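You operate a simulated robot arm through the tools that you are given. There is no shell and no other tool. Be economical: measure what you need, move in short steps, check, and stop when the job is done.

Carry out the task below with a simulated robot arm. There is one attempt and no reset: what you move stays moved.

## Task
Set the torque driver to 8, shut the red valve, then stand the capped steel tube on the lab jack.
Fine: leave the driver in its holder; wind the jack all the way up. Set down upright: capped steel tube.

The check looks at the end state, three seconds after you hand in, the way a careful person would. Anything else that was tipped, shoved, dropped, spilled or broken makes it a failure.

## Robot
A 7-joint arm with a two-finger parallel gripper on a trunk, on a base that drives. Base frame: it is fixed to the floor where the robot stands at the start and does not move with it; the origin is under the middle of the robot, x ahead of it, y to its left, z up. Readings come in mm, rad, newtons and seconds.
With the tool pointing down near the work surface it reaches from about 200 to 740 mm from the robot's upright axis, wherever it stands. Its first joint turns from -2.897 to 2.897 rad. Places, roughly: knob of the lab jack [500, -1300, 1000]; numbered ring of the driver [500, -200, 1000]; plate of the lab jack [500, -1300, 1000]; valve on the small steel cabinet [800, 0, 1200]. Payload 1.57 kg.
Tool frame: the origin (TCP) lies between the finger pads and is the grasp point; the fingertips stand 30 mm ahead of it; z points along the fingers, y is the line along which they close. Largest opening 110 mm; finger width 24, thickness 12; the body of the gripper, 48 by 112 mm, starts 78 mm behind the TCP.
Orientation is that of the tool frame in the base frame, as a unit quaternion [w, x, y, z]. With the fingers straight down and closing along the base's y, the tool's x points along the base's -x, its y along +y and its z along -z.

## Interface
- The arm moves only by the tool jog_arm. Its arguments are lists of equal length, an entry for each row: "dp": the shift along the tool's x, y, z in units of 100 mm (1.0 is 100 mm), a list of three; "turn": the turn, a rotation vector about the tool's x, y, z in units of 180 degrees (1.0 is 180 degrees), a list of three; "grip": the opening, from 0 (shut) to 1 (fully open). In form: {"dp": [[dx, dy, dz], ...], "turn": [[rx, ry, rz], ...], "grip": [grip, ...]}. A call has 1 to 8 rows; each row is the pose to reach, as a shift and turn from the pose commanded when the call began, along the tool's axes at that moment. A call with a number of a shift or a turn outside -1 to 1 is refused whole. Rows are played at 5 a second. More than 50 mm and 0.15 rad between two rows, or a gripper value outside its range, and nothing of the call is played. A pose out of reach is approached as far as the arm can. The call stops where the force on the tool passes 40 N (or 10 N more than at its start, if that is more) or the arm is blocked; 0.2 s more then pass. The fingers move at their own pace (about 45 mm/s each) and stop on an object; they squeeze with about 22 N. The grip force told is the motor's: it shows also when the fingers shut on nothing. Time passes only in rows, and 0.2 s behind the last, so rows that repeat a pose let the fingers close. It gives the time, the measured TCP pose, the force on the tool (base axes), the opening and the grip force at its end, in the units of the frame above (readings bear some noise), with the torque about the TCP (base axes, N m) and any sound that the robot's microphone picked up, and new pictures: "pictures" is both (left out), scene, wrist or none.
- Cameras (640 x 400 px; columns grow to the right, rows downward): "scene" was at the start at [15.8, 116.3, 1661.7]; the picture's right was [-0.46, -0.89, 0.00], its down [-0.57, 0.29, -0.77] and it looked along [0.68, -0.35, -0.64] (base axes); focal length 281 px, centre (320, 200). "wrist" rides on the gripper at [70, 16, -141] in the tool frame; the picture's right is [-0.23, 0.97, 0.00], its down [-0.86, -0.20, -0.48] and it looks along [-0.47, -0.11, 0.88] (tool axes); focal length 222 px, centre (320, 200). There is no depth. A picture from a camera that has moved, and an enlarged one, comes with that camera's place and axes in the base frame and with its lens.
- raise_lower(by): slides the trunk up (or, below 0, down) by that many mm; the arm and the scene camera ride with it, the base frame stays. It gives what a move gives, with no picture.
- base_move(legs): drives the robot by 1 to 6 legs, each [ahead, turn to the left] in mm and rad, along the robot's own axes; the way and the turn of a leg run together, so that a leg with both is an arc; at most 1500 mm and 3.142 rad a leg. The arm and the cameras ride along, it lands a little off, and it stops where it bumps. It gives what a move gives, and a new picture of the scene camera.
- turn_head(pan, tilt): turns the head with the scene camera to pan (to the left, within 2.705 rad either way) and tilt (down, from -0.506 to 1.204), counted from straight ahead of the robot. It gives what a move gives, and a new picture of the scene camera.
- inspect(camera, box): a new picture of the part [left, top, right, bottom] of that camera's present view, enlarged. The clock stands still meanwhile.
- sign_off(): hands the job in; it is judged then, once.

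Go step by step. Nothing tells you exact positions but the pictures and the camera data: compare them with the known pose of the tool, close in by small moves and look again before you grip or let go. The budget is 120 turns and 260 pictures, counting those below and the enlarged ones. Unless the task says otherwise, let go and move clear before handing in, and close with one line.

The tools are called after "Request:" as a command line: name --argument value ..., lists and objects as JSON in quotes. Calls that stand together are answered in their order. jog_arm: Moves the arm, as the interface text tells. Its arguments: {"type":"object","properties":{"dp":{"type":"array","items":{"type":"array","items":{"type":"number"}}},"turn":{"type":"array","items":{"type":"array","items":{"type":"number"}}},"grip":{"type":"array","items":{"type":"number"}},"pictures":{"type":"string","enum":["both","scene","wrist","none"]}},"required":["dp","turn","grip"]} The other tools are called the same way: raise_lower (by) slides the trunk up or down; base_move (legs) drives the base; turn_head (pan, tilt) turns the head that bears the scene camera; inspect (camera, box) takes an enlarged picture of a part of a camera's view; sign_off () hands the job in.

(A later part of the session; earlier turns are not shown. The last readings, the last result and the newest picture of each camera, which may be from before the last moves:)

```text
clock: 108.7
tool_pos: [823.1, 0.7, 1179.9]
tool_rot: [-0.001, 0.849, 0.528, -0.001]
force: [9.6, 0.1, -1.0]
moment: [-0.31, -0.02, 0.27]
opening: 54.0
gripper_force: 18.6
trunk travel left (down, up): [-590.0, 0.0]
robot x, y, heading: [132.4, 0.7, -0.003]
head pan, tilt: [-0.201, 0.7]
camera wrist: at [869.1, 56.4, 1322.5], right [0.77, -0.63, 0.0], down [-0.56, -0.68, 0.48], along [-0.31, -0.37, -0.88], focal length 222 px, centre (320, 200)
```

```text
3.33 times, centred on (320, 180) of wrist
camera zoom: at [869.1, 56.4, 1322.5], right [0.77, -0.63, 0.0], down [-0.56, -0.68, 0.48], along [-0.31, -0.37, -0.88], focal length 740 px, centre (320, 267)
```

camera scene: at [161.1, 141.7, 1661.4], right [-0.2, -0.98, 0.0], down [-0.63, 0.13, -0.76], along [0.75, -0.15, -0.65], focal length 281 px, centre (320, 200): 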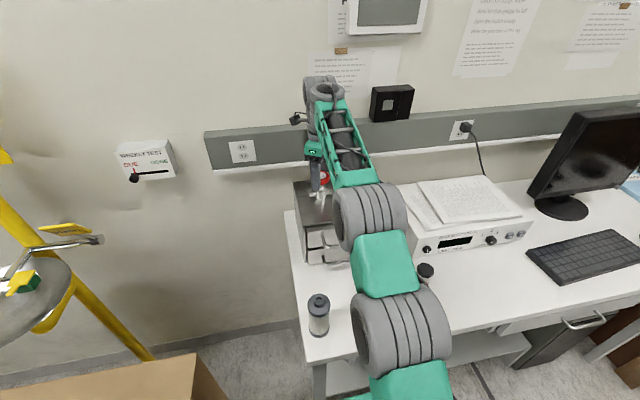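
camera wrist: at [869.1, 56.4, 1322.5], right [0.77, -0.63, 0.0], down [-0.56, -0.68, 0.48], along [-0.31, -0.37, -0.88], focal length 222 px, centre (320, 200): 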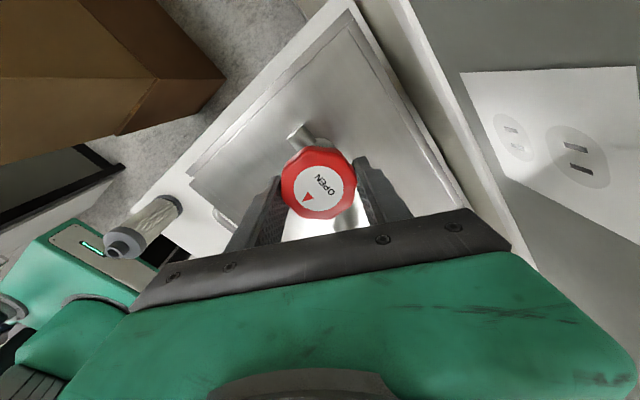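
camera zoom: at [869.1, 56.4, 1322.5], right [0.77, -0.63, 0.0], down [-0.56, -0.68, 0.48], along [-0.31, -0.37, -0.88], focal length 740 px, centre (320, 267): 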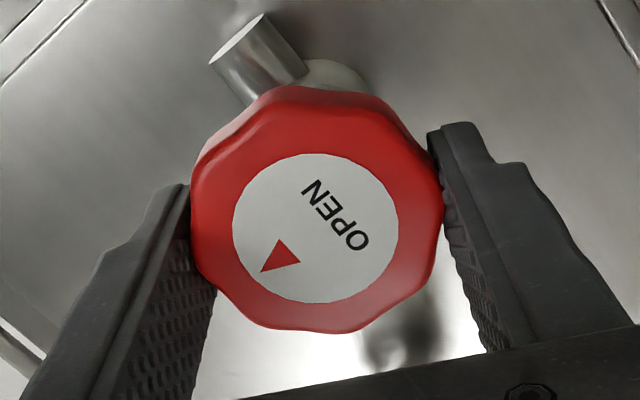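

Almost no handle motion this time (gripper slid). A final check: release, rotate back ~55°, note the label, regrip and turn.

Request:
jog_arm --dp '[[0, 0, 0], [0, 0, 0], [0, 0, 0], [0, 0, 0], [0, 0, 0], [0, 0, 0], [0, 0, 0], [0, 0, 0]]' --turn '[[0, 0, 0], [0, 0, 0], [0, 0, -0.045], [0, 0, -0.09], [0, 0, -0.135], [0, 0, -0.18], [0, 0, -0.225], [0, 0, -0.25]]' --grip '[0.68, 0.68, 0.68, 0.68, 0.68, 0.68, 0.68, 0.68]' --pictures "none"

Request:
jog_arm --dp '[[0, 0, 0], [0, 0, 0], [0, 0, 0]]' --turn '[[0, 0, 0], [0, 0, 0], [0, 0, 0]]' --grip '[0.4, 0.3, 0.3]' --pictures "none"

Request:
inspect --camera "wrist" --box '[230, 120, 410, 240]'

Request:
jog_arm --dp '[[0, 0, 0], [0, 0, 0], [0, 0, 0], [0, 0, 0]]' --turn '[[0, 0, 0.03], [0, 0, 0.06], [0, 0, 0.09], [0, 0, 0.12]]' --grip '[0.3, 0.3, 0.3, 0.3]' --pictures "none"

Request:
inspect --camera "wrist" --box '[230, 120, 410, 240]'

```text
clock: 110.5
tool_pos: [822.1, 0.5, 1181.1]
tool_rot: [0.0, 0.58, 0.815, 0.0]
force: [0.6, -0.2, -0.6]
moment: [-0.03, -0.07, 0.01]
opening: 74.8
gripper_force: 0.1
trunk travel left (down, up): [-590.0, 0.0]
robot x, y, heading: [137.8, -0.3, 0.001]
head pan, tilt: [-0.201, 0.7]
```

```text
clock: 111.3
tool_pos: [826.4, 1.4, 1182.4]
tool_rot: [0.002, 0.581, 0.814, 0.001]
force: [19.5, 6.7, 4.2]
moment: [0.3, -0.46, 0.03]
opening: 53.9
gripper_force: 27.0
trunk travel left (down, up): [-590.0, 0.0]
robot x, y, heading: [136.5, 0.9, 0.003]
head pan, tilt: [-0.201, 0.7]
```

```text
3.33 times, centred on (320, 180) of wrist
camera zoom: at [818.1, 74.0, 1323.7], right [0.99, 0.1, 0.0], down [0.09, -0.87, 0.48], along [0.05, -0.48, -0.88], focal length 740 px, centre (320, 267)
```

zoom: 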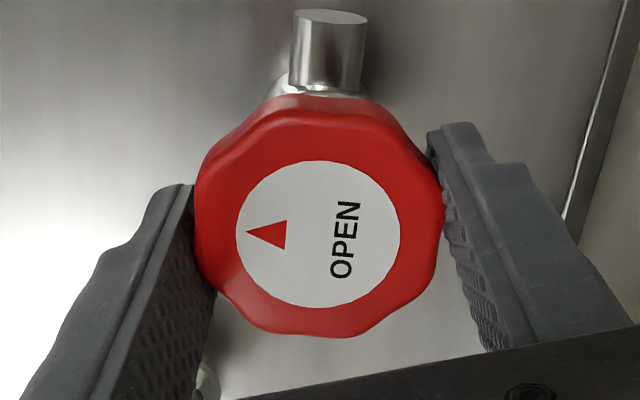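

```text
clock: 112.3
tool_pos: [825.2, 0.7, 1180.5]
tool_rot: [0.0, 0.724, 0.69, 0.0]
force: [19.6, 5.7, 5.2]
moment: [-0.32, -0.25, 0.83]
opening: 54.1
gripper_force: 45.1
trunk travel left (down, up): [-590.0, 0.0]
robot x, y, heading: [136.9, 1.6, -0.002]
head pan, tilt: [-0.201, 0.7]
```

```text
3.33 times, centred on (320, 180) of wrist
camera zoom: at [844.7, 70.1, 1322.7], right [0.96, -0.28, 0.0], down [-0.24, -0.84, 0.48], along [-0.13, -0.46, -0.88], focal length 740 px, centre (320, 267)
```

zoom: 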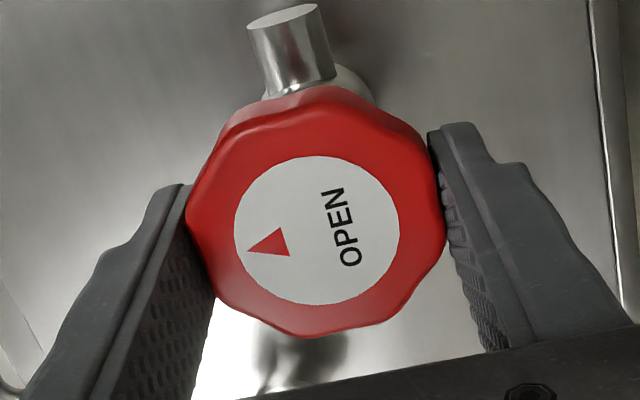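

The torque jumped to 0.83 N·m while the handle hardly moved: it's at the closed stop. Releasing here, lifting and checking the label.

Request:
jog_arm --dp '[[0, 0, 0], [0, 0, 0], [0, 0, 0], [0, 0, -0.2], [0, 0, -0.44], [0, 0, -0.44]]' --turn '[[0, 0, 0], [0, 0, 0], [0, 0, 0], [0, 0, 0], [0, 0, 0], [0, 0, 0]]' --grip '[0.6, 0.68, 0.68, 0.68, 0.68, 0.68]' --pictures "none"

Request:
inspect --camera "wrist" --box '[230, 120, 410, 240]'

```text
clock: 113.7
tool_pos: [821.5, 2.0, 1227.0]
tool_rot: [0.0, 0.723, 0.691, 0.0]
force: [-0.3, -0.1, 0.7]
moment: [-0.02, 0.0, 0.03]
opening: 74.7
gripper_force: 0.0
trunk travel left (down, up): [-590.0, 0.0]
robot x, y, heading: [132.8, 0.4, 0.001]
head pan, tilt: [-0.201, 0.7]
```

```text
3.33 times, centred on (320, 180) of wrist
camera zoom: at [841.1, 70.6, 1368.9], right [0.96, -0.27, 0.0], down [-0.24, -0.84, 0.48], along [-0.13, -0.46, -0.88], focal length 740 px, centre (320, 267)
```

zoom: 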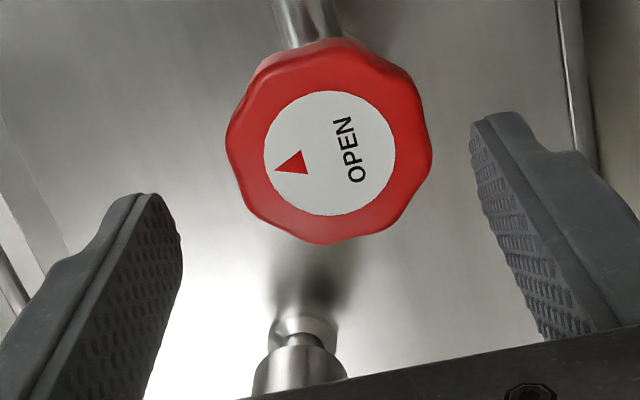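

The valve stays shut. Before fetching the tube I'll wind the jack up. Backing off straight, then tucking the arm in before driving over to the jack end of the bench (jack ≈ (535,-1237), knob facing the robot at ≈ (467,-1239,975)).

Request:
base_move --legs '[[-230, 0]]'

Request:
jog_arm --dp '[[0, -0.25, -0.1], [0, -0.5, -0.2], [0, -0.75, -0.3], [0, -1.0, -0.4], [0, -1, -0.4]]' --turn '[[0, 0, 0], [0, 0, 0], [0, 0, 0], [0, 0, 0], [0, 0, 0]]' --grip '[1, 1, 1, 1, 1]' --pictures "none"

Request:
jog_arm --dp '[[0, -0.25, -0.2], [0, -0.5, -0.4], [0, -0.75, -0.6], [0, -1.0, -0.8], [0, -1, -0.8]]' --turn '[[0, 0, -0.04], [0, 0, -0.08], [0, 0, -0.12], [0, 0, -0.16], [0, 0, -0.2]]' --grip '[1, 1, 1, 1, 1]' --pictures "scene"

```text
clock: 115.5
tool_pos: [588.6, 3.5, 1226.0]
tool_rot: [0.001, 0.721, 0.692, 0.001]
force: [0.3, -0.1, -0.2]
moment: [0.03, -0.04, 0.03]
opening: 74.9
gripper_force: 0.1
trunk travel left (down, up): [-590.0, 0.0]
robot x, y, heading: [-100.4, 0.3, 0.0]
head pan, tilt: [-0.201, 0.7]
camera scene: at [-74.9, 136.3, 1661.6], right [-0.2, -0.98, 0.0], down [-0.63, 0.13, -0.77], along [0.75, -0.15, -0.64], focal length 281 px, centre (320, 200)
```

scene: 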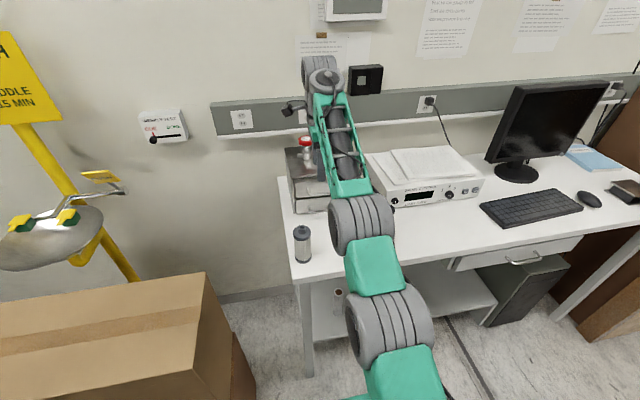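

```text
clock: 116.7
tool_pos: [489.0, 7.7, 1266.8]
tool_rot: [0.0, 0.722, 0.692, 0.0]
force: [-0.8, -0.4, -1.1]
moment: [-0.02, 0.0, 0.04]
opening: 110.0
gripper_force: 0.1
trunk travel left (down, up): [-590.0, 0.0]
robot x, y, heading: [-98.2, -1.5, 0.003]
head pan, tilt: [-0.201, 0.7]
```

```text
clock: 117.9
tool_pos: [390.6, 13.4, 1345.2]
tool_rot: [-0.001, 0.472, 0.882, 0.0]
force: [0.6, -0.4, -0.4]
moment: [0.0, -0.04, 0.02]
opening: 109.8
gripper_force: 0.1
trunk travel left (down, up): [-590.0, 0.0]
robot x, y, heading: [-98.5, -3.5, -0.0]
head pan, tilt: [-0.201, 0.7]
camera scene: at [-73.7, 136.4, 1661.6], right [-0.2, -0.98, 0.0], down [-0.63, 0.13, -0.76], along [0.75, -0.15, -0.64], focal length 281 px, centre (320, 200)
```

scene: 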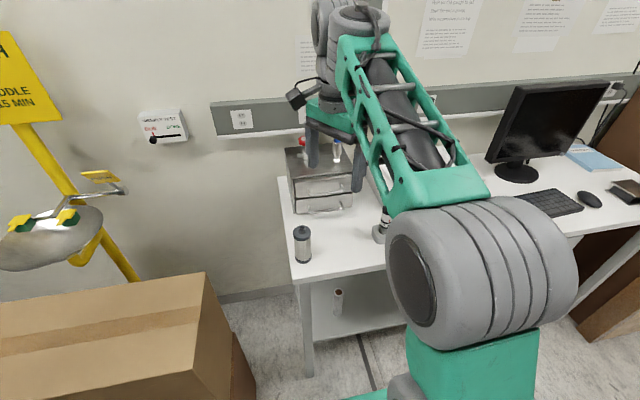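

The arm is tucked with a high elbow. Driving right along the bench in stages.

Request:
base_move --legs '[[-60, 0], [0, -1.571], [900, 0], [0, 1.571]]'

Request:
turn_head --pan -0.7 --tilt 0.7

```text
clock: 130.7
tool_pos: [331.5, -878.9, 1345.9]
tool_rot: [0.001, 0.476, 0.88, 0.0]
force: [-0.9, 0.3, 0.4]
moment: [-0.01, -0.02, 0.04]
opening: 109.9
gripper_force: 0.0
trunk travel left (down, up): [-590.0, 0.0]
robot x, y, heading: [-153.6, -889.0, -0.002]
head pan, tilt: [-0.201, 0.7]
camera scene: at [-132.1, -752.0, 1661.6], right [-0.21, -0.98, 0.0], down [-0.63, 0.13, -0.76], along [0.75, -0.16, -0.64], focal length 281 px, centre (320, 200)
```

scene: 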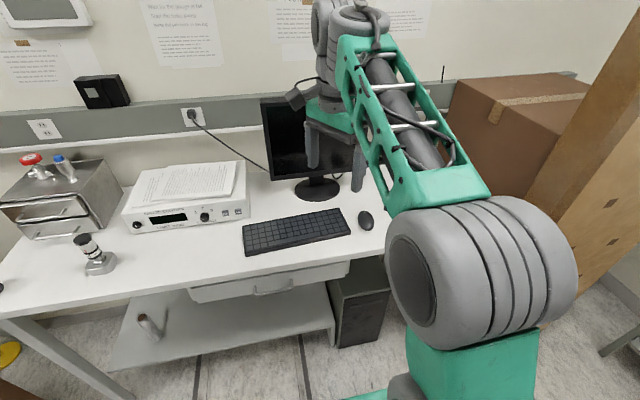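

```text
clock: 131.7
tool_pos: [330.2, -879.1, 1347.2]
tool_rot: [0.001, 0.476, 0.88, -0.001]
force: [1.0, -0.2, -0.6]
moment: [-0.03, -0.01, 0.0]
opening: 109.8
gripper_force: 0.0
trunk travel left (down, up): [-590.0, 0.0]
robot x, y, heading: [-157.1, -889.9, -0.006]
head pan, tilt: [-0.7, 0.7]
camera scene: at [-150.5, -789.8, 1661.6], right [-0.65, -0.76, 0.0], down [-0.49, 0.42, -0.76], along [0.58, -0.5, -0.64], focal length 281 px, centre (320, 200)
```

scene: 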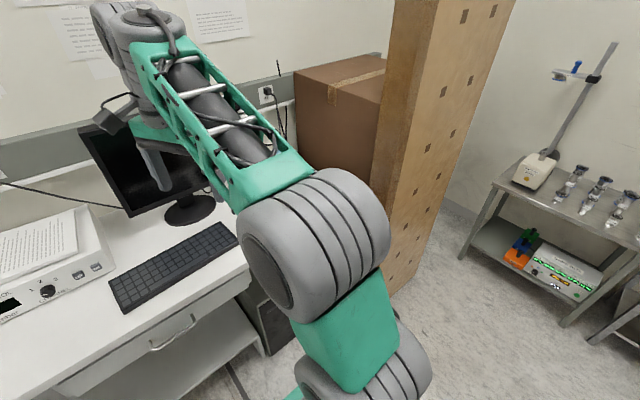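

Continuing another ~350 mm to the right.

Request:
base_move --legs '[[0, -1.571], [350, 0], [0, 1.571]]'

Request:
turn_head --pan 0.1 --tilt 0.75

Request:
jog_arm --dp '[[0, 0, 0.1], [0, 0, 0.1]]' --turn '[[0, 0, -0.04], [0, 0, -0.08]]' --grip '[1, 1]' --pictures "wrist"

```text
clock: 140.2
tool_pos: [248.7, -1491.6, 1348.7]
tool_rot: [-0.003, 0.711, 0.704, 0.001]
force: [-27.1, 1.8, -2.7]
moment: [-0.08, -3.31, -0.51]
opening: 109.8
gripper_force: 0.1
trunk travel left (down, up): [-590.0, 0.0]
robot x, y, heading: [-162.3, -1236.4, -0.571]
head pan, tilt: [-0.7, 0.7]
stopped in leg 3: the force on the tool passed its limit (the readings are from after the stop); the commanded pose is now the measured one
camera scene: at [-106.8, -1157.4, 1661.7], right [-0.96, -0.29, 0.0], down [-0.19, 0.62, -0.77], along [0.23, -0.73, -0.64], focal length 281 px, centre (320, 200)
```

scene: 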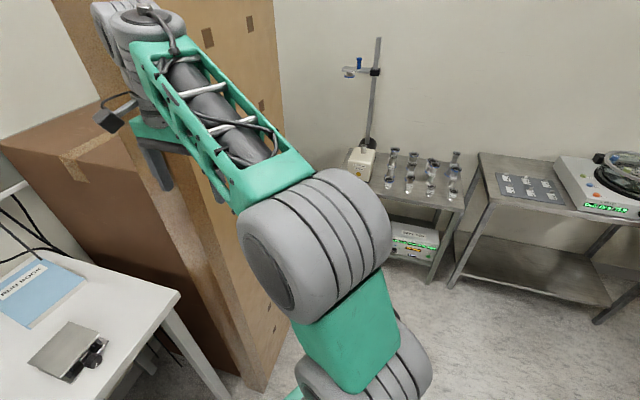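

```text
clock: 141.4
tool_pos: [249.8, -1490.1, 1349.0]
tool_rot: [-0.003, 0.709, 0.705, 0.001]
force: [-34.0, 2.6, -3.4]
moment: [-0.13, -4.0, -0.6]
opening: 110.3
gripper_force: 0.1
trunk travel left (down, up): [-590.0, 0.0]
robot x, y, heading: [-159.5, -1238.9, -0.573]
head pan, tilt: [0.099, 0.75]
camera scene: at [-59.4, -1114.3, 1657.8], right [-0.46, -0.89, 0.0], down [-0.6, 0.31, -0.73], along [0.65, -0.33, -0.68], focal length 281 px, centre (320, 200)
```

scene: 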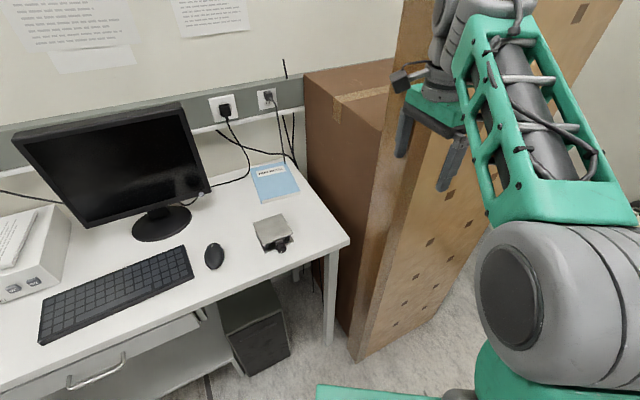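

```text
clock: 141.8
tool_pos: [247.8, -1494.1, 1342.1]
tool_rot: [0.001, 0.672, 0.741, 0.002]
force: [-28.0, -1.4, 1.2]
moment: [-0.02, -2.37, -0.6]
opening: 110.2
gripper_force: 0.0
trunk travel left (down, up): [-590.0, 0.0]
robot x, y, heading: [-160.7, -1238.0, -0.576]
head pan, tilt: [0.099, 0.75]
stopped in row 2: the force on the tool passed its limit (the readings are from after the stop); the commanded pose is now the measured one
camera wrist: at [256.1, -1422.0, 1485.9], right [0.99, -0.13, 0.0], down [-0.12, -0.87, 0.48], along [-0.06, -0.47, -0.88], focal length 222 px, centre (320, 200)
```

wrist: 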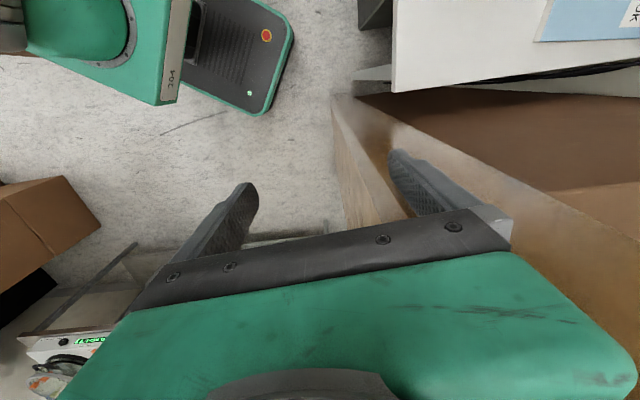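

The hand brushed the tall partition while turning. Rotating away first.

Request:
base_move --legs '[[0, -0.4]]'

```text
clock: 142.7
tool_pos: [244.5, -1503.5, 1341.2]
tool_rot: [-0.001, 0.673, 0.739, -0.001]
force: [5.9, 13.4, -0.1]
moment: [-0.46, 0.18, 0.84]
opening: 110.1
gripper_force: 0.1
trunk travel left (down, up): [-590.0, 0.0]
robot x, y, heading: [-159.5, -1242.1, -0.61]
head pan, tilt: [0.099, 0.75]
stopped in leg 1: the force on the tool passed its limit (the readings are from after the stop); the commanded pose is now the measured one
camera scene: at [-47.0, -1116.0, 1657.1], right [-0.49, -0.87, 0.0], down [-0.6, 0.33, -0.73], along [0.64, -0.36, -0.68], focal length 281 px, centre (320, 200)
```

scene: 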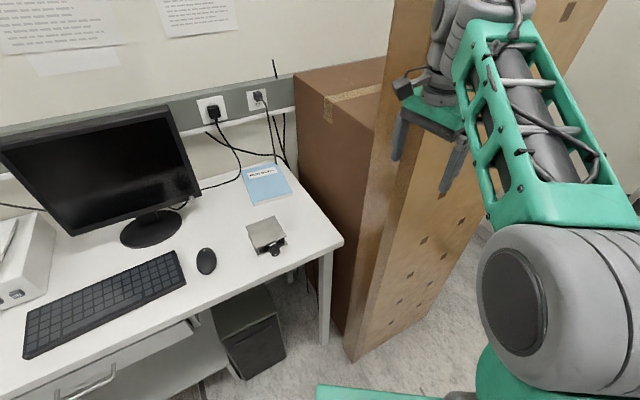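

Backing straight off, which moves the hand away from the partition face.

Request:
base_move --legs '[[-100, 0]]'

```text
clock: 143.8
tool_pos: [188.3, -1453.8, 1342.7]
tool_rot: [0.0, 0.671, 0.742, 0.0]
force: [0.6, 0.4, -0.5]
moment: [0.02, 0.05, -0.01]
opening: 110.1
gripper_force: 0.0
trunk travel left (down, up): [-590.0, 0.0]
robot x, y, heading: [-221.1, -1192.0, -0.595]
head pan, tilt: [0.099, 0.75]
stopped in leg 1: the robot was blocked; the commanded pose is now the measured one
camera scene: at [-108.8, -1071.3, 1657.3], right [-0.48, -0.88, 0.0], down [-0.6, 0.33, -0.73], along [0.64, -0.35, -0.68], focal length 281 px, centre (320, 200)
```

scene: 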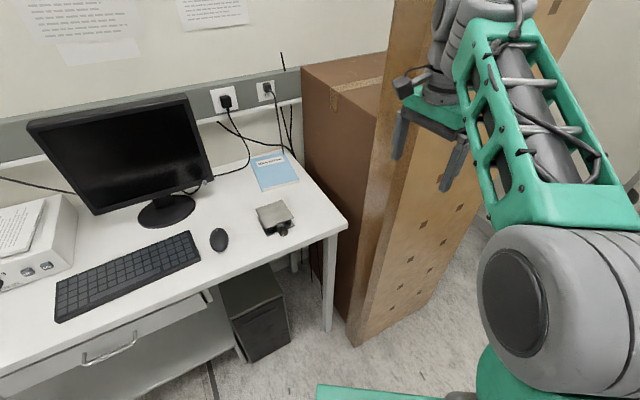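

Something (the box stack) is behind the robot, so I'll tuck the arm in more here, then inch forward and turn.

Request:
jog_arm --dp '[[0.2, -0.25, -0.05], [0.4, -0.5, -0.1], [0.6, -0.75, -0.15], [0.8, -1.0, -0.2], [0.8, -1.0, -0.2]]' --turn '[[0, 0, 0], [0, 0, 0], [0, 0, 0], [0, 0, 0], [0, 0, 0]]' --grip '[0.5, 0.2, 0.2, 0.2, 0.2]' --pictures "none"

Request:
turn_head --pan 2.65 --tilt 0.9

Request:
turn_head --pan -2.4 --tilt 0.9

```text
clock: 145.0
tool_pos: [78.5, -1383.5, 1361.3]
tool_rot: [0.001, 0.67, 0.742, 0.001]
force: [0.5, 0.3, 0.3]
moment: [0.01, 0.01, 0.0]
opening: 21.9
gripper_force: 0.0
trunk travel left (down, up): [-590.0, 0.0]
robot x, y, heading: [-215.9, -1197.1, -0.6]
head pan, tilt: [0.099, 0.75]
```

```text
clock: 147.3
tool_pos: [78.6, -1383.5, 1362.2]
tool_rot: [0.002, 0.67, 0.742, 0.0]
force: [1.1, -0.1, 0.2]
moment: [0.0, 0.02, -0.02]
opening: 22.0
gripper_force: 0.1
trunk travel left (down, up): [-590.0, 0.0]
robot x, y, heading: [-217.3, -1191.7, -0.605]
head pan, tilt: [2.649, 0.901]
camera scene: at [-217.3, -963.8, 1645.4], right [0.89, 0.46, 0.0], down [0.36, -0.69, -0.62], along [-0.29, 0.55, -0.78], focal length 281 px, centre (320, 200)
```

scene: 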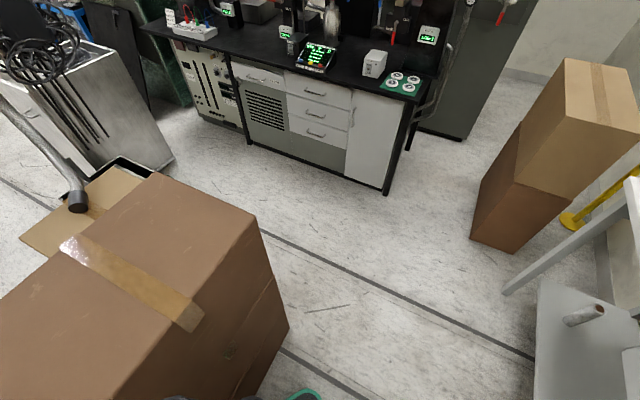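

```text
clock: 151.3
tool_pos: [79.2, -1383.5, 1362.2]
tool_rot: [0.001, 0.67, 0.742, 0.001]
force: [-0.5, -0.4, -0.1]
moment: [-0.01, -0.02, -0.02]
opening: 21.7
gripper_force: 0.1
trunk travel left (down, up): [-590.0, 0.0]
robot x, y, heading: [-216.9, -1191.8, -0.597]
head pan, tilt: [-2.4, 0.901]
camera scene: at [-257.2, -1041.6, 1645.4], right [-0.14, 0.99, 0.0], down [0.78, 0.11, -0.62], along [-0.61, -0.09, -0.78], focal length 281 px, centre (320, 200)
```

scene: 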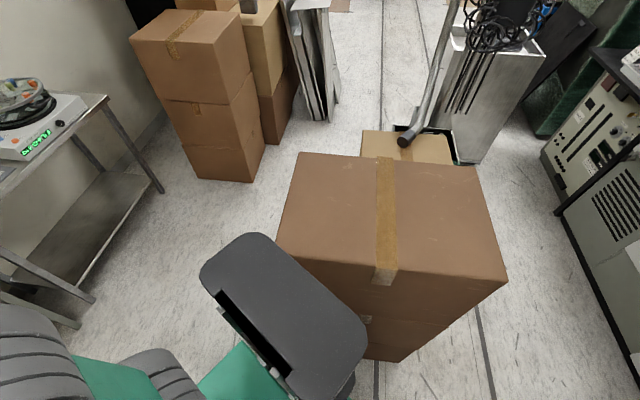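

A box stack sits just behind the robot. Inching forward, then turning to face the bench with the arm tucked.

Request:
base_move --legs '[[50, 0], [0, 0.6]]'

Request:
turn_head --pan -0.25 --tilt 0.75

```text
clock: 153.9
tool_pos: [176.6, -1210.0, 1362.1]
tool_rot: [0.001, 0.423, 0.906, 0.0]
force: [-0.1, 0.1, 0.3]
moment: [0.01, 0.0, 0.01]
opening: 22.0
gripper_force: 0.1
trunk travel left (down, up): [-590.0, 0.0]
robot x, y, heading: [-180.6, -1223.4, 0.0]
head pan, tilt: [-2.4, 0.901]
camera scene: at [-293.9, -1117.0, 1645.4], right [-0.68, 0.74, 0.0], down [0.58, 0.53, -0.62], along [-0.46, -0.42, -0.78], focal length 281 px, centre (320, 200)
```

scene: 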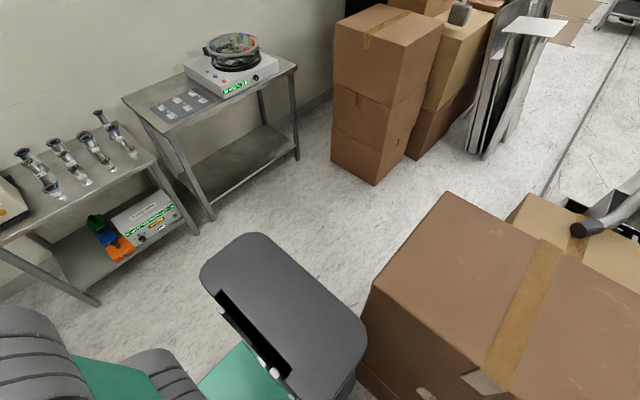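

```text
clock: 155.9
tool_pos: [176.9, -1211.1, 1362.7]
tool_rot: [0.002, 0.423, 0.906, 0.001]
force: [0.3, 0.5, 0.1]
moment: [0.01, 0.0, 0.0]
opening: 21.8
gripper_force: 0.0
trunk travel left (down, up): [-590.0, 0.0]
robot x, y, heading: [-173.4, -1219.1, -0.001]
head pan, tilt: [-0.25, 0.75]
camera scene: at [-157.8, -1086.7, 1657.3], right [-0.25, -0.97, 0.0], down [-0.66, 0.17, -0.73], along [0.71, -0.18, -0.68], focal length 281 px, centre (320, 200)
```

scene: 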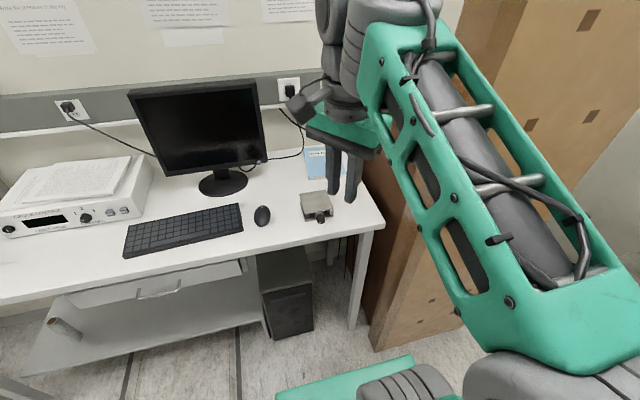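

Now facing the bench at the jack. Zooming in on the jack.

Request:
inspect --camera "scene" --box '[280, 175, 360, 235]'

Request:
inspect --camera "wrist" --box '[200, 60, 440, 260]'

```text
6.67 times, centred on (320, 205) of scene
camera zoom: at [-157.8, -1086.7, 1657.3], right [-0.25, -0.97, 0.0], down [-0.66, 0.17, -0.73], along [0.71, -0.18, -0.68], focal length 1874 px, centre (320, 167)
```

zoom: 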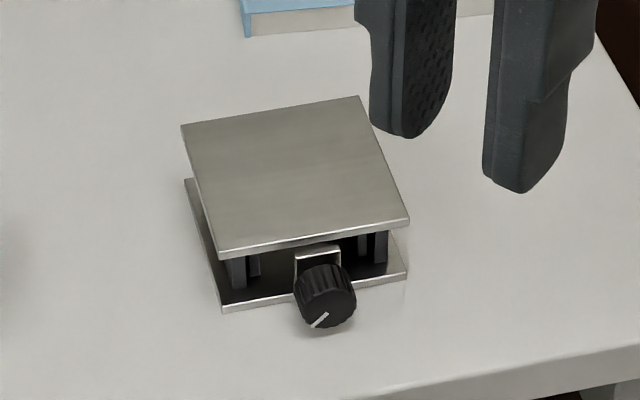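

```text
2.00 times, centred on (320, 160) of wrist
camera zoom: at [143.7, -1146.6, 1504.6], right [0.89, 0.45, 0.0], down [0.4, -0.78, 0.48], along [0.22, -0.43, -0.88], focal length 444 px, centre (320, 280)
```

zoom: 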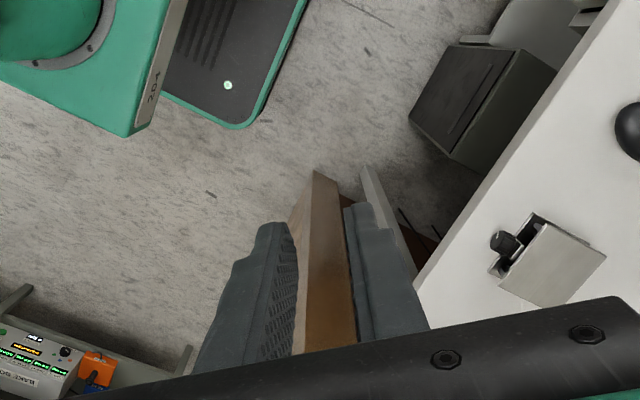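

Knob ≈ (464,-1246,976), axis along x, ~31 mm diameter; plate top ≈ z 998, centre (531,-1246). I need the gripper horizontal facing +x. Turning the yaw to 0 first, then pitching in free space up high.

Request:
jog_arm --dp '[[0, 0, 0], [0, 0, 0], [0, 0, 0], [0, 0, 0], [0, 0, 0], [0, 0, 0], [0, 0, 0], [0, 0, 0]]' --turn '[[0, 0, -0.04], [0, 0, -0.08], [0, 0, -0.12], [0, 0, -0.16], [0, 0, -0.2], [0, 0, -0.24], [0, 0, -0.278], [0, 0, -0.278]]' --grip '[0.3, 0.5, 0.5, 0.5, 0.5, 0.5, 0.5, 0.5]' --pictures "none"

Request:
jog_arm --dp '[[-0.15, 0, -0.03], [-0.3, 0, -0.08], [-0.45, 0, -0.14], [-0.6, 0, -0.2], [-0.75, 0, -0.28], [-0.9, 0, -0.36], [-1.0, 0, -0.45], [-1.0, 0, -0.5]]' --turn '[[0, -0.035, 0], [0, -0.07, 0], [0, -0.105, 0], [0, -0.14, 0], [0, -0.175, 0], [0, -0.21, 0], [0, -0.245, 0], [0, -0.28, 0]]' --grip '[0.5, 0.5, 0.5, 0.5, 0.5, 0.5, 0.5, 0.5]' --pictures "scene"

```text
clock: 157.7
tool_pos: [175.3, -1211.0, 1362.3]
tool_rot: [0.001, 0.0, 1.0, 0.0]
force: [0.1, 0.6, 0.5]
moment: [-0.01, 0.0, -0.01]
opening: 55.0
gripper_force: 0.1
trunk travel left (down, up): [-590.0, 0.0]
robot x, y, heading: [-176.8, -1222.6, 0.0]
head pan, tilt: [-0.25, 0.75]
```

```text
clock: 159.1
tool_pos: [298.8, -1206.0, 1316.8]
tool_rot: [0.228, -0.007, 0.974, 0.014]
force: [-0.2, 0.7, -0.2]
moment: [-0.04, -0.03, 0.0]
opening: 55.1
gripper_force: 0.1
out of reach, approached as far as the arm can: row 7
trunk travel left (down, up): [-590.0, 0.0]
robot x, y, heading: [-182.0, -1222.3, 0.0]
head pan, tilt: [-0.25, 0.75]
stopped in row 7: the arm was blocked; the commanded pose is now the measured one
camera scene: at [-159.2, -1086.6, 1646.5], right [-0.25, -0.97, 0.0], down [-0.66, 0.17, -0.73], along [0.71, -0.18, -0.68], focal length 281 px, centre (320, 200)
```

scene: 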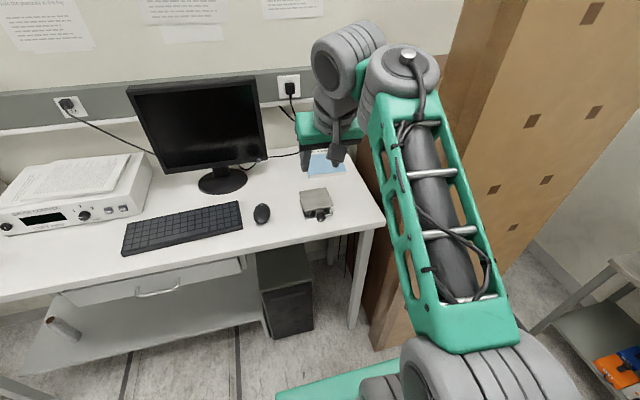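

The hand's forward pitch is limited by the forearm's slope, and the bench surface is only ~20 mm below the knob's axis. So I'll instead straddle the knob from above (slight 15° pitch) and roll the tool about the x axis in strokes. Setting that pose up now.

Request:
jog_arm --dp '[[0, 0, 0], [0, 0, 0], [0, 0, 0]]' --turn '[[0.005, 0.03, 0.0016], [0.0094, 0.063, 0.0032], [0.0094, 0.063, 0.0032]]' --grip '[0.7, 0.7, 0.7]' --pictures "none"

Request:
raise_lower --by -200

Request:
jog_arm --dp '[[-0.2, -0.1, 0], [-0.4, -0.2, 0], [-0.6, -0.3, 0], [-0.8, -0.4, 0], [-1.0, -0.4, 0]]' --turn '[[0, 0, 0], [0, 0, 0], [0, 0, 0], [0, 0, 0], [0, 0, 0]]' --grip '[0.7, 0.7, 0.7, 0.7, 0.7]' --pictures "both"

```text
clock: 159.9
tool_pos: [300.3, -1206.2, 1325.5]
tool_rot: [0.129, 0.001, 0.992, 0.0]
force: [-0.1, -0.7, -0.4]
moment: [0.0, 0.01, -0.01]
opening: 76.8
gripper_force: 0.0
trunk travel left (down, up): [-590.0, 0.0]
robot x, y, heading: [-177.7, -1220.9, -0.0]
head pan, tilt: [-0.25, 0.75]
```

```text
clock: 162.1
tool_pos: [300.0, -1206.8, 1125.7]
tool_rot: [0.128, 0.001, 0.992, 0.0]
force: [-0.1, 0.5, -0.1]
moment: [0.02, 0.01, -0.01]
opening: 77.0
gripper_force: 0.1
trunk travel left (down, up): [-390.0, 200.0]
robot x, y, heading: [-177.9, -1224.2, 0.0]
head pan, tilt: [-0.25, 0.75]
```

```text
clock: 163.3
tool_pos: [397.6, -1247.6, 1149.5]
tool_rot: [0.127, 0.001, 0.992, 0.001]
force: [0.0, 0.2, -0.8]
moment: [-0.02, 0.02, -0.01]
opening: 77.3
gripper_force: 0.0
trunk travel left (down, up): [-390.0, 200.0]
robot x, y, heading: [-179.7, -1219.3, 0.001]
head pan, tilt: [-0.25, 0.75]
camera scene: at [-157.5, -1086.8, 1457.3], right [-0.25, -0.97, 0.0], down [-0.66, 0.17, -0.73], along [0.71, -0.18, -0.68], focal length 281 px, centre (320, 200)
camera wrist: at [294.8, -1230.4, 1269.3], right [0.22, 0.97, 0.06], down [0.71, -0.2, 0.68], along [0.67, -0.11, -0.73], focal length 222 px, centre (320, 200)
```

scene: 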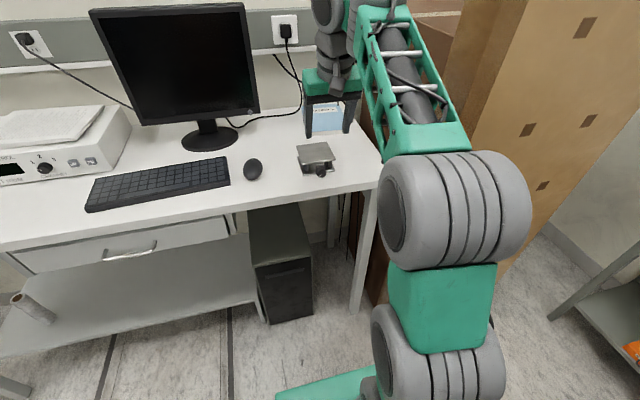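
wrist: 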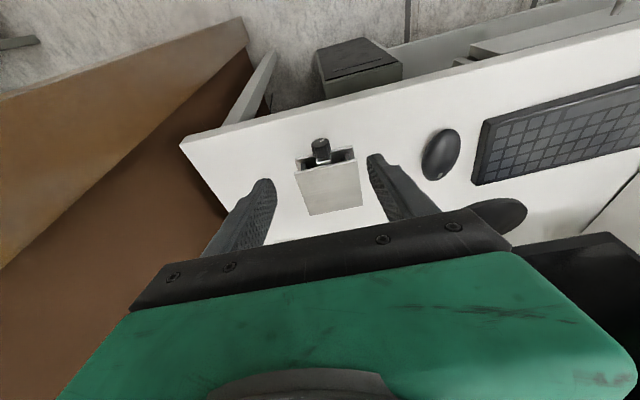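

Good view of the jack. Zooming in.

Request:
inspect --camera "wrist" --box '[280, 120, 380, 220]'

Request:
inspect --camera "scene" --box '[280, 130, 350, 190]'

```text
4.00 times, centred on (330, 170) of wrist
camera zoom: at [294.8, -1230.4, 1269.3], right [0.22, 0.97, 0.06], down [0.71, -0.2, 0.68], along [0.67, -0.11, -0.73], focal length 888 px, centre (280, 320)
```

zoom: 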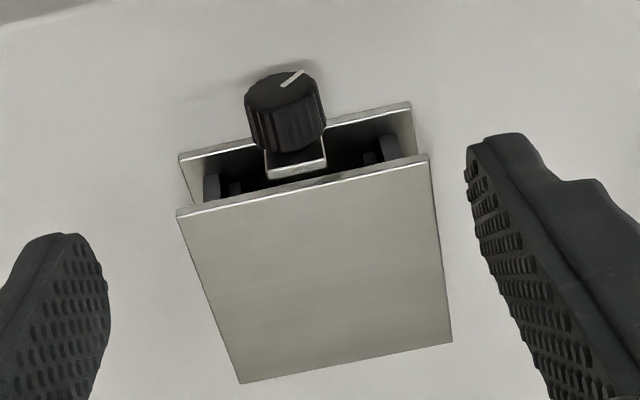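

```text
6.67 times, centred on (315, 160) of scene
camera zoom: at [-157.5, -1086.8, 1457.3], right [-0.25, -0.97, 0.0], down [-0.66, 0.17, -0.73], along [0.71, -0.18, -0.68], focal length 1874 px, centre (353, 467)
```

zoom: 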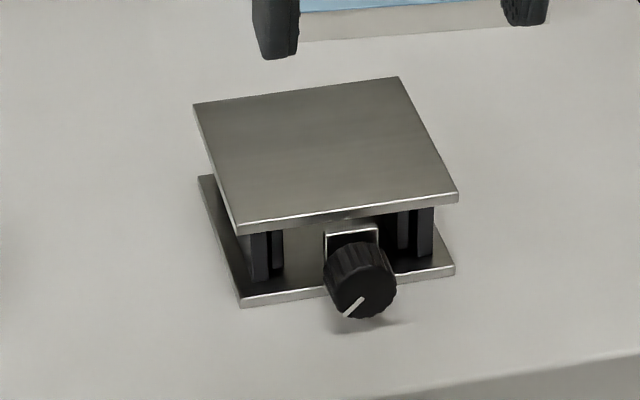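

Refined: knob centre ≈ (464,-1248,967), bench ≈ z 946, plate top ≈ z 989. Moving in over the knob with the fingers at ±27 mm.

Request:
jog_arm --dp '[[-0.2, 0, 0.2], [-0.343, 0, 0.45], [-0.343, 0, 0.7], [-0.343, 0, 1.0], [-0.343, 0, 1.0]]' --turn '[[0, 0, 0], [0, 0, 0], [0, 0, 0], [0, 0, 0], [0, 0, 0]]' --grip '[0.5, 0.5, 0.5, 0.5, 0.5]' --pictures "wrist"

Request:
inspect --camera "wrist" --box '[240, 100, 400, 220]'

Request:
inspect --camera "scene" --box '[280, 110, 380, 190]'

```text
clock: 164.5
tool_pos: [454.7, -1247.9, 1060.4]
tool_rot: [0.128, 0.002, 0.992, 0.0]
force: [0.4, -0.2, 0.7]
moment: [-0.02, -0.01, -0.01]
opening: 55.2
gripper_force: 0.0
trunk travel left (down, up): [-390.0, 200.0]
robot x, y, heading: [-179.2, -1222.3, 0.006]
head pan, tilt: [-0.25, 0.75]
camera wrist: at [352.4, -1230.5, 1181.7], right [0.22, 0.97, 0.06], down [0.7, -0.2, 0.68], along [0.67, -0.11, -0.73], focal length 222 px, centre (320, 200)
```

wrist: 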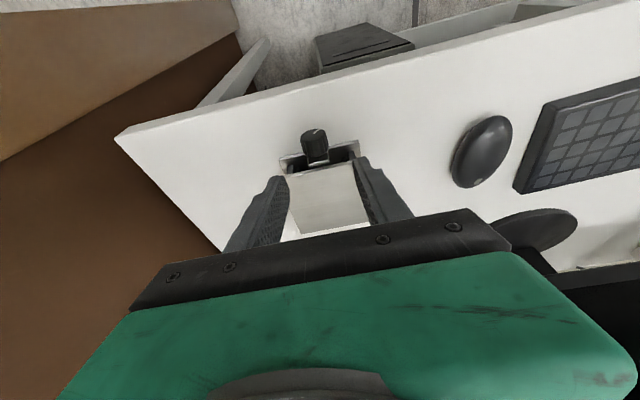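

```text
3.33 times, centred on (320, 160) of wrist
camera zoom: at [352.4, -1230.5, 1181.7], right [0.22, 0.97, 0.06], down [0.7, -0.2, 0.68], along [0.67, -0.11, -0.73], focal length 740 px, centre (320, 333)
```

zoom: 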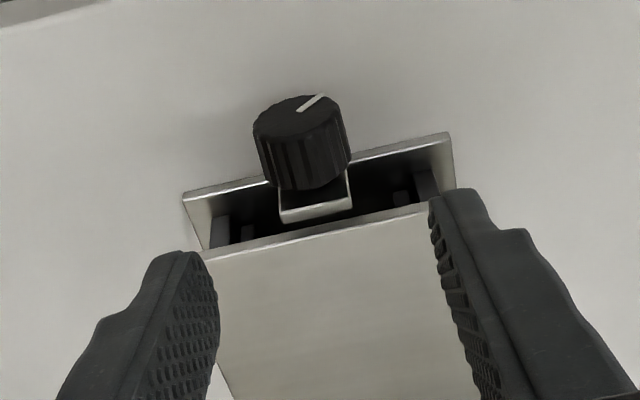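

```text
5.00 times, centred on (330, 150) of scene
camera zoom: at [-157.5, -1086.6, 1457.3], right [-0.25, -0.97, 0.0], down [-0.66, 0.17, -0.73], along [0.71, -0.18, -0.68], focal length 1405 px, centre (270, 450)
```

zoom: 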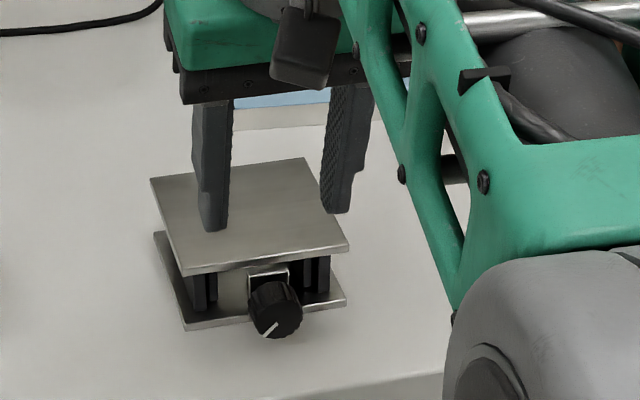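

Aligned. Descending around the knob and gripping.

Request:
jog_arm --dp '[[0.046, -0.01, 0.2], [0.092, -0.01, 0.4], [0.125, -0.01, 0.54], [0.148, -0.01, 0.64], [0.148, -0.01, 0.64]]' --turn '[[0, 0, 0], [0, 0, 0], [0, 0, 0], [0, 0, 0], [0, 0, 0]]' --grip '[0.5, 0.5, 0.5, 0.5, 0.5]' --pictures "none"

Request:
jog_arm --dp '[[0, 0, 0], [0, 0, 0], [0, 0, 0]]' --turn '[[0, 0, 0], [0, 0, 0], [0, 0, 0]]' --grip '[0.3, 0.2, 0.2]' --pictures "wrist"

Request:
inspect --camera "wrist" --box '[240, 100, 400, 220]'

Request:
inspect --camera "scene" --box '[280, 120, 380, 200]'

```text
clock: 165.7
tool_pos: [456.7, -1248.1, 997.4]
tool_rot: [0.128, 0.002, 0.992, 0.0]
force: [0.6, -0.4, 0.4]
moment: [-0.01, -0.04, 0.0]
opening: 55.1
gripper_force: 0.0
trunk travel left (down, up): [-390.0, 200.0]
robot x, y, heading: [-174.6, -1222.8, -0.003]
head pan, tilt: [-0.25, 0.75]
```

```text
clock: 166.5
tool_pos: [456.8, -1250.6, 996.2]
tool_rot: [0.128, 0.004, 0.992, 0.0]
force: [0.7, -16.3, -0.7]
moment: [-0.52, 0.0, -0.14]
opening: 28.2
gripper_force: 20.8
trunk travel left (down, up): [-390.0, 200.0]
robot x, y, heading: [-180.9, -1223.1, -0.002]
head pan, tilt: [-0.25, 0.75]
camera wrist: at [353.9, -1233.5, 1117.1], right [0.23, 0.97, 0.06], down [0.7, -0.2, 0.68], along [0.67, -0.11, -0.73], focal length 222 px, centre (320, 200)
```

wrist: 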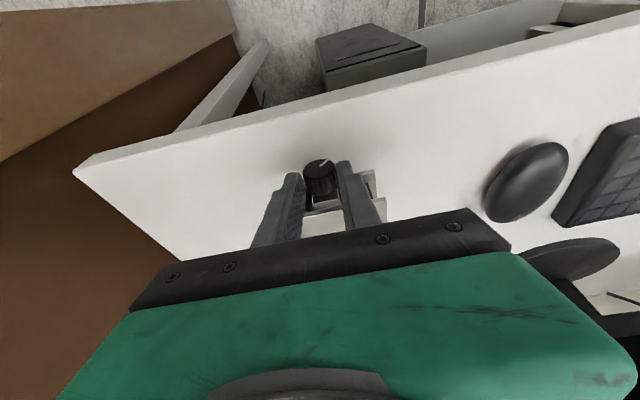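

```text
3.33 times, centred on (320, 160) of wrist
camera zoom: at [353.9, -1233.5, 1117.1], right [0.23, 0.97, 0.06], down [0.7, -0.2, 0.68], along [0.67, -0.11, -0.73], focal length 740 px, centre (320, 333)
```

zoom: 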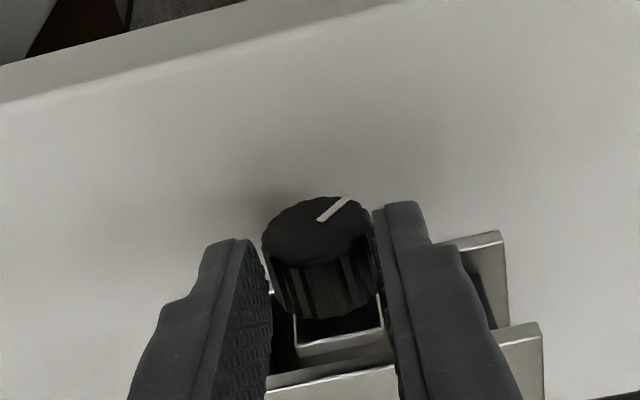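

```text
5.00 times, centred on (330, 160) of scene
camera zoom: at [-157.3, -1088.7, 1457.5], right [-0.25, -0.97, 0.0], down [-0.66, 0.17, -0.73], along [0.71, -0.18, -0.68], focal length 1405 px, centre (270, 400)
```

zoom: 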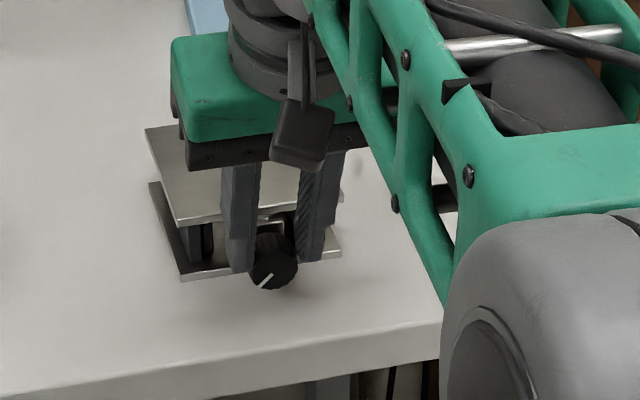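

Gripped (28 mm). Small y correction, then a test roll of +24° to see which way the plate goes.

Request:
jog_arm --dp '[[0, -0.015, 0], [0.001, -0.054, 0.003], [0.003, -0.092, 0.01], [0.006, -0.129, 0.023], [0.006, -0.129, 0.023]]' --turn '[[0, 0, 0], [-0.0431, 0, 0.0116], [-0.0862, 0, 0.0231], [-0.1293, 0, 0.0347], [-0.1293, 0, 0.0347]]' --grip '[0.2, 0.2, 0.2, 0.2, 0.2]' --pictures "none"

Request:
inspect --camera "scene" --box '[280, 120, 380, 200]'

Request:
inspect --camera "wrist" --box '[240, 100, 400, 220]'

```text
clock: 167.7
tool_pos: [458.7, -1262.5, 992.6]
tool_rot: [0.125, 0.03, 0.969, 0.209]
force: [3.4, -12.1, -1.4]
moment: [-0.39, -0.06, 0.01]
opening: 32.0
gripper_force: 5.6
trunk travel left (down, up): [-390.0, 200.0]
robot x, y, heading: [-178.3, -1220.3, -0.003]
head pan, tilt: [-0.25, 0.75]
```

```text
5.00 times, centred on (330, 160) of scene
camera zoom: at [-157.1, -1088.5, 1457.4], right [-0.25, -0.97, 0.0], down [-0.66, 0.17, -0.73], along [0.71, -0.18, -0.68], focal length 1405 px, centre (270, 400)
```

zoom: 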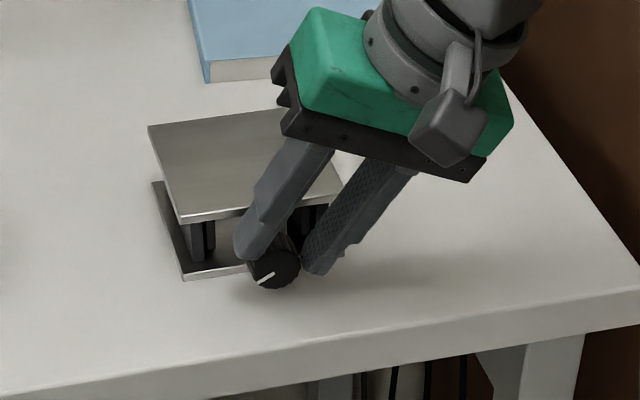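

```text
3.33 times, centred on (320, 160) of wrist
camera zoom: at [354.5, -1296.0, 1109.9], right [0.23, 0.86, 0.45], down [0.7, -0.47, 0.54], along [0.67, 0.2, -0.71], focal length 740 px, centre (320, 333)
```

zoom: 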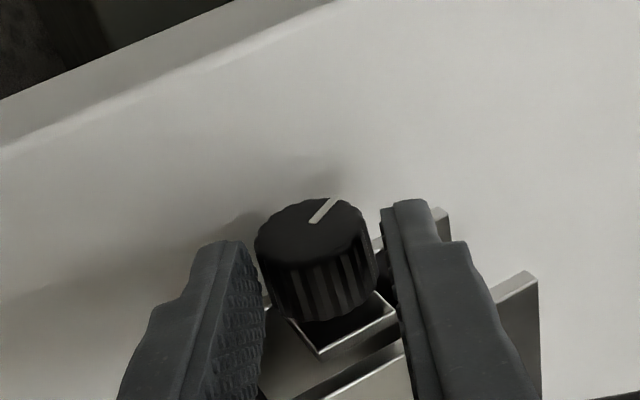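

The knob turned clockwise ~20° and the plate seems to have risen slightly, so clockwise raises. Doing a full stroke: release, roll back 48°, regrip, roll +48°.

Request:
jog_arm --dp '[[0, -0.005, 0], [0, -0.01, 0], [0.001, 0.029, 0.003], [0.003, 0.067, 0.01], [0.006, 0.104, 0.023], [0.011, 0.139, 0.041], [0.017, 0.171, 0.063], [0.024, 0.199, 0.089]]' --turn '[[0, 0, 0], [0, 0, 0], [0.0431, 0, -0.0116], [0.0862, 0, -0.0231], [0.1293, 0, -0.0347], [0.1724, 0, -0.0462], [0.2156, 0, -0.0578], [0.2587, 0, -0.0693]]' --grip '[0.38, 0.38, 0.38, 0.38, 0.38, 0.38, 0.38, 0.38]' --pictures "none"

Request:
inspect --camera "scene" --box '[280, 120, 380, 200]'

Request:
jog_arm --dp '[[0, 0, 0], [0, 0, 0], [0.001, -0.039, 0.003], [0.003, -0.077, 0.01], [0.006, -0.114, 0.023], [0.011, -0.149, 0.041], [0.017, -0.181, 0.063], [0.024, -0.209, 0.089]]' --turn '[[0, 0, 0], [0, 0, 0], [-0.0431, 0, 0.0116], [-0.0862, 0, 0.0231], [-0.1293, 0, 0.0347], [-0.1724, 0, 0.0462], [-0.2156, 0, 0.0578], [-0.2587, 0, 0.0693]]' --grip '[0.2, 0.2, 0.2, 0.2, 0.2, 0.2, 0.2, 0.2]' --pictures "none"

Request:
inspect --camera "scene" --box '[280, 120, 380, 200]'

```text
clock: 169.5
tool_pos: [458.5, -1238.9, 994.3]
tool_rot: [0.126, -0.027, 0.97, -0.207]
force: [-0.6, -0.6, -0.3]
moment: [0.03, 0.02, 0.03]
opening: 41.7
gripper_force: 0.1
trunk travel left (down, up): [-390.0, 200.0]
robot x, y, heading: [-178.4, -1216.6, -0.0]
head pan, tilt: [-0.25, 0.75]
```

```text
5.00 times, centred on (330, 160) of scene
camera zoom: at [-157.7, -1086.7, 1457.4], right [-0.25, -0.97, 0.0], down [-0.66, 0.17, -0.73], along [0.71, -0.18, -0.68], focal length 1405 px, centre (270, 400)
```

zoom: 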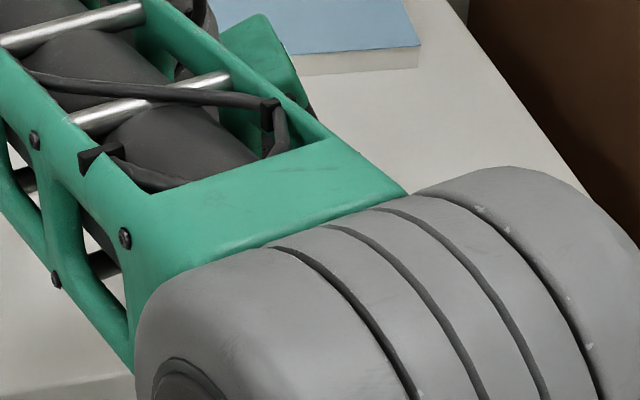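

```text
clock: 171.3
tool_pos: [458.3, -1264.2, 994.3]
tool_rot: [0.126, 0.032, 0.97, 0.207]
force: [3.0, -11.6, 2.4]
moment: [-0.31, -0.01, 0.0]
opening: 27.5
gripper_force: 15.3
trunk travel left (down, up): [-390.0, 200.0]
robot x, y, heading: [-177.9, -1221.4, -0.0]
head pan, tilt: [-0.25, 0.75]
```

```text
5.00 times, centred on (330, 160) of scene
camera zoom: at [-157.3, -1088.0, 1457.5], right [-0.25, -0.97, 0.0], down [-0.66, 0.17, -0.73], along [0.71, -0.18, -0.68], focal length 1405 px, centre (270, 400)
```

zoom: 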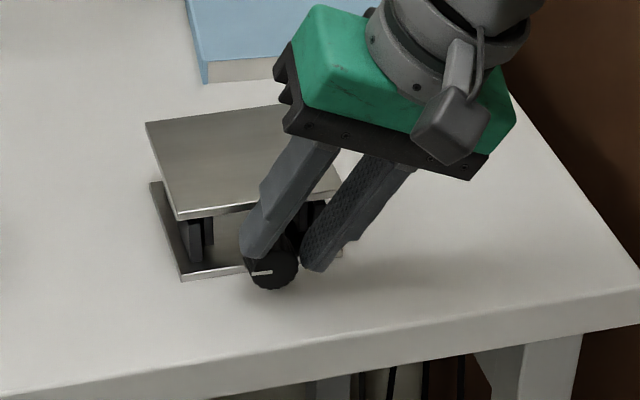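

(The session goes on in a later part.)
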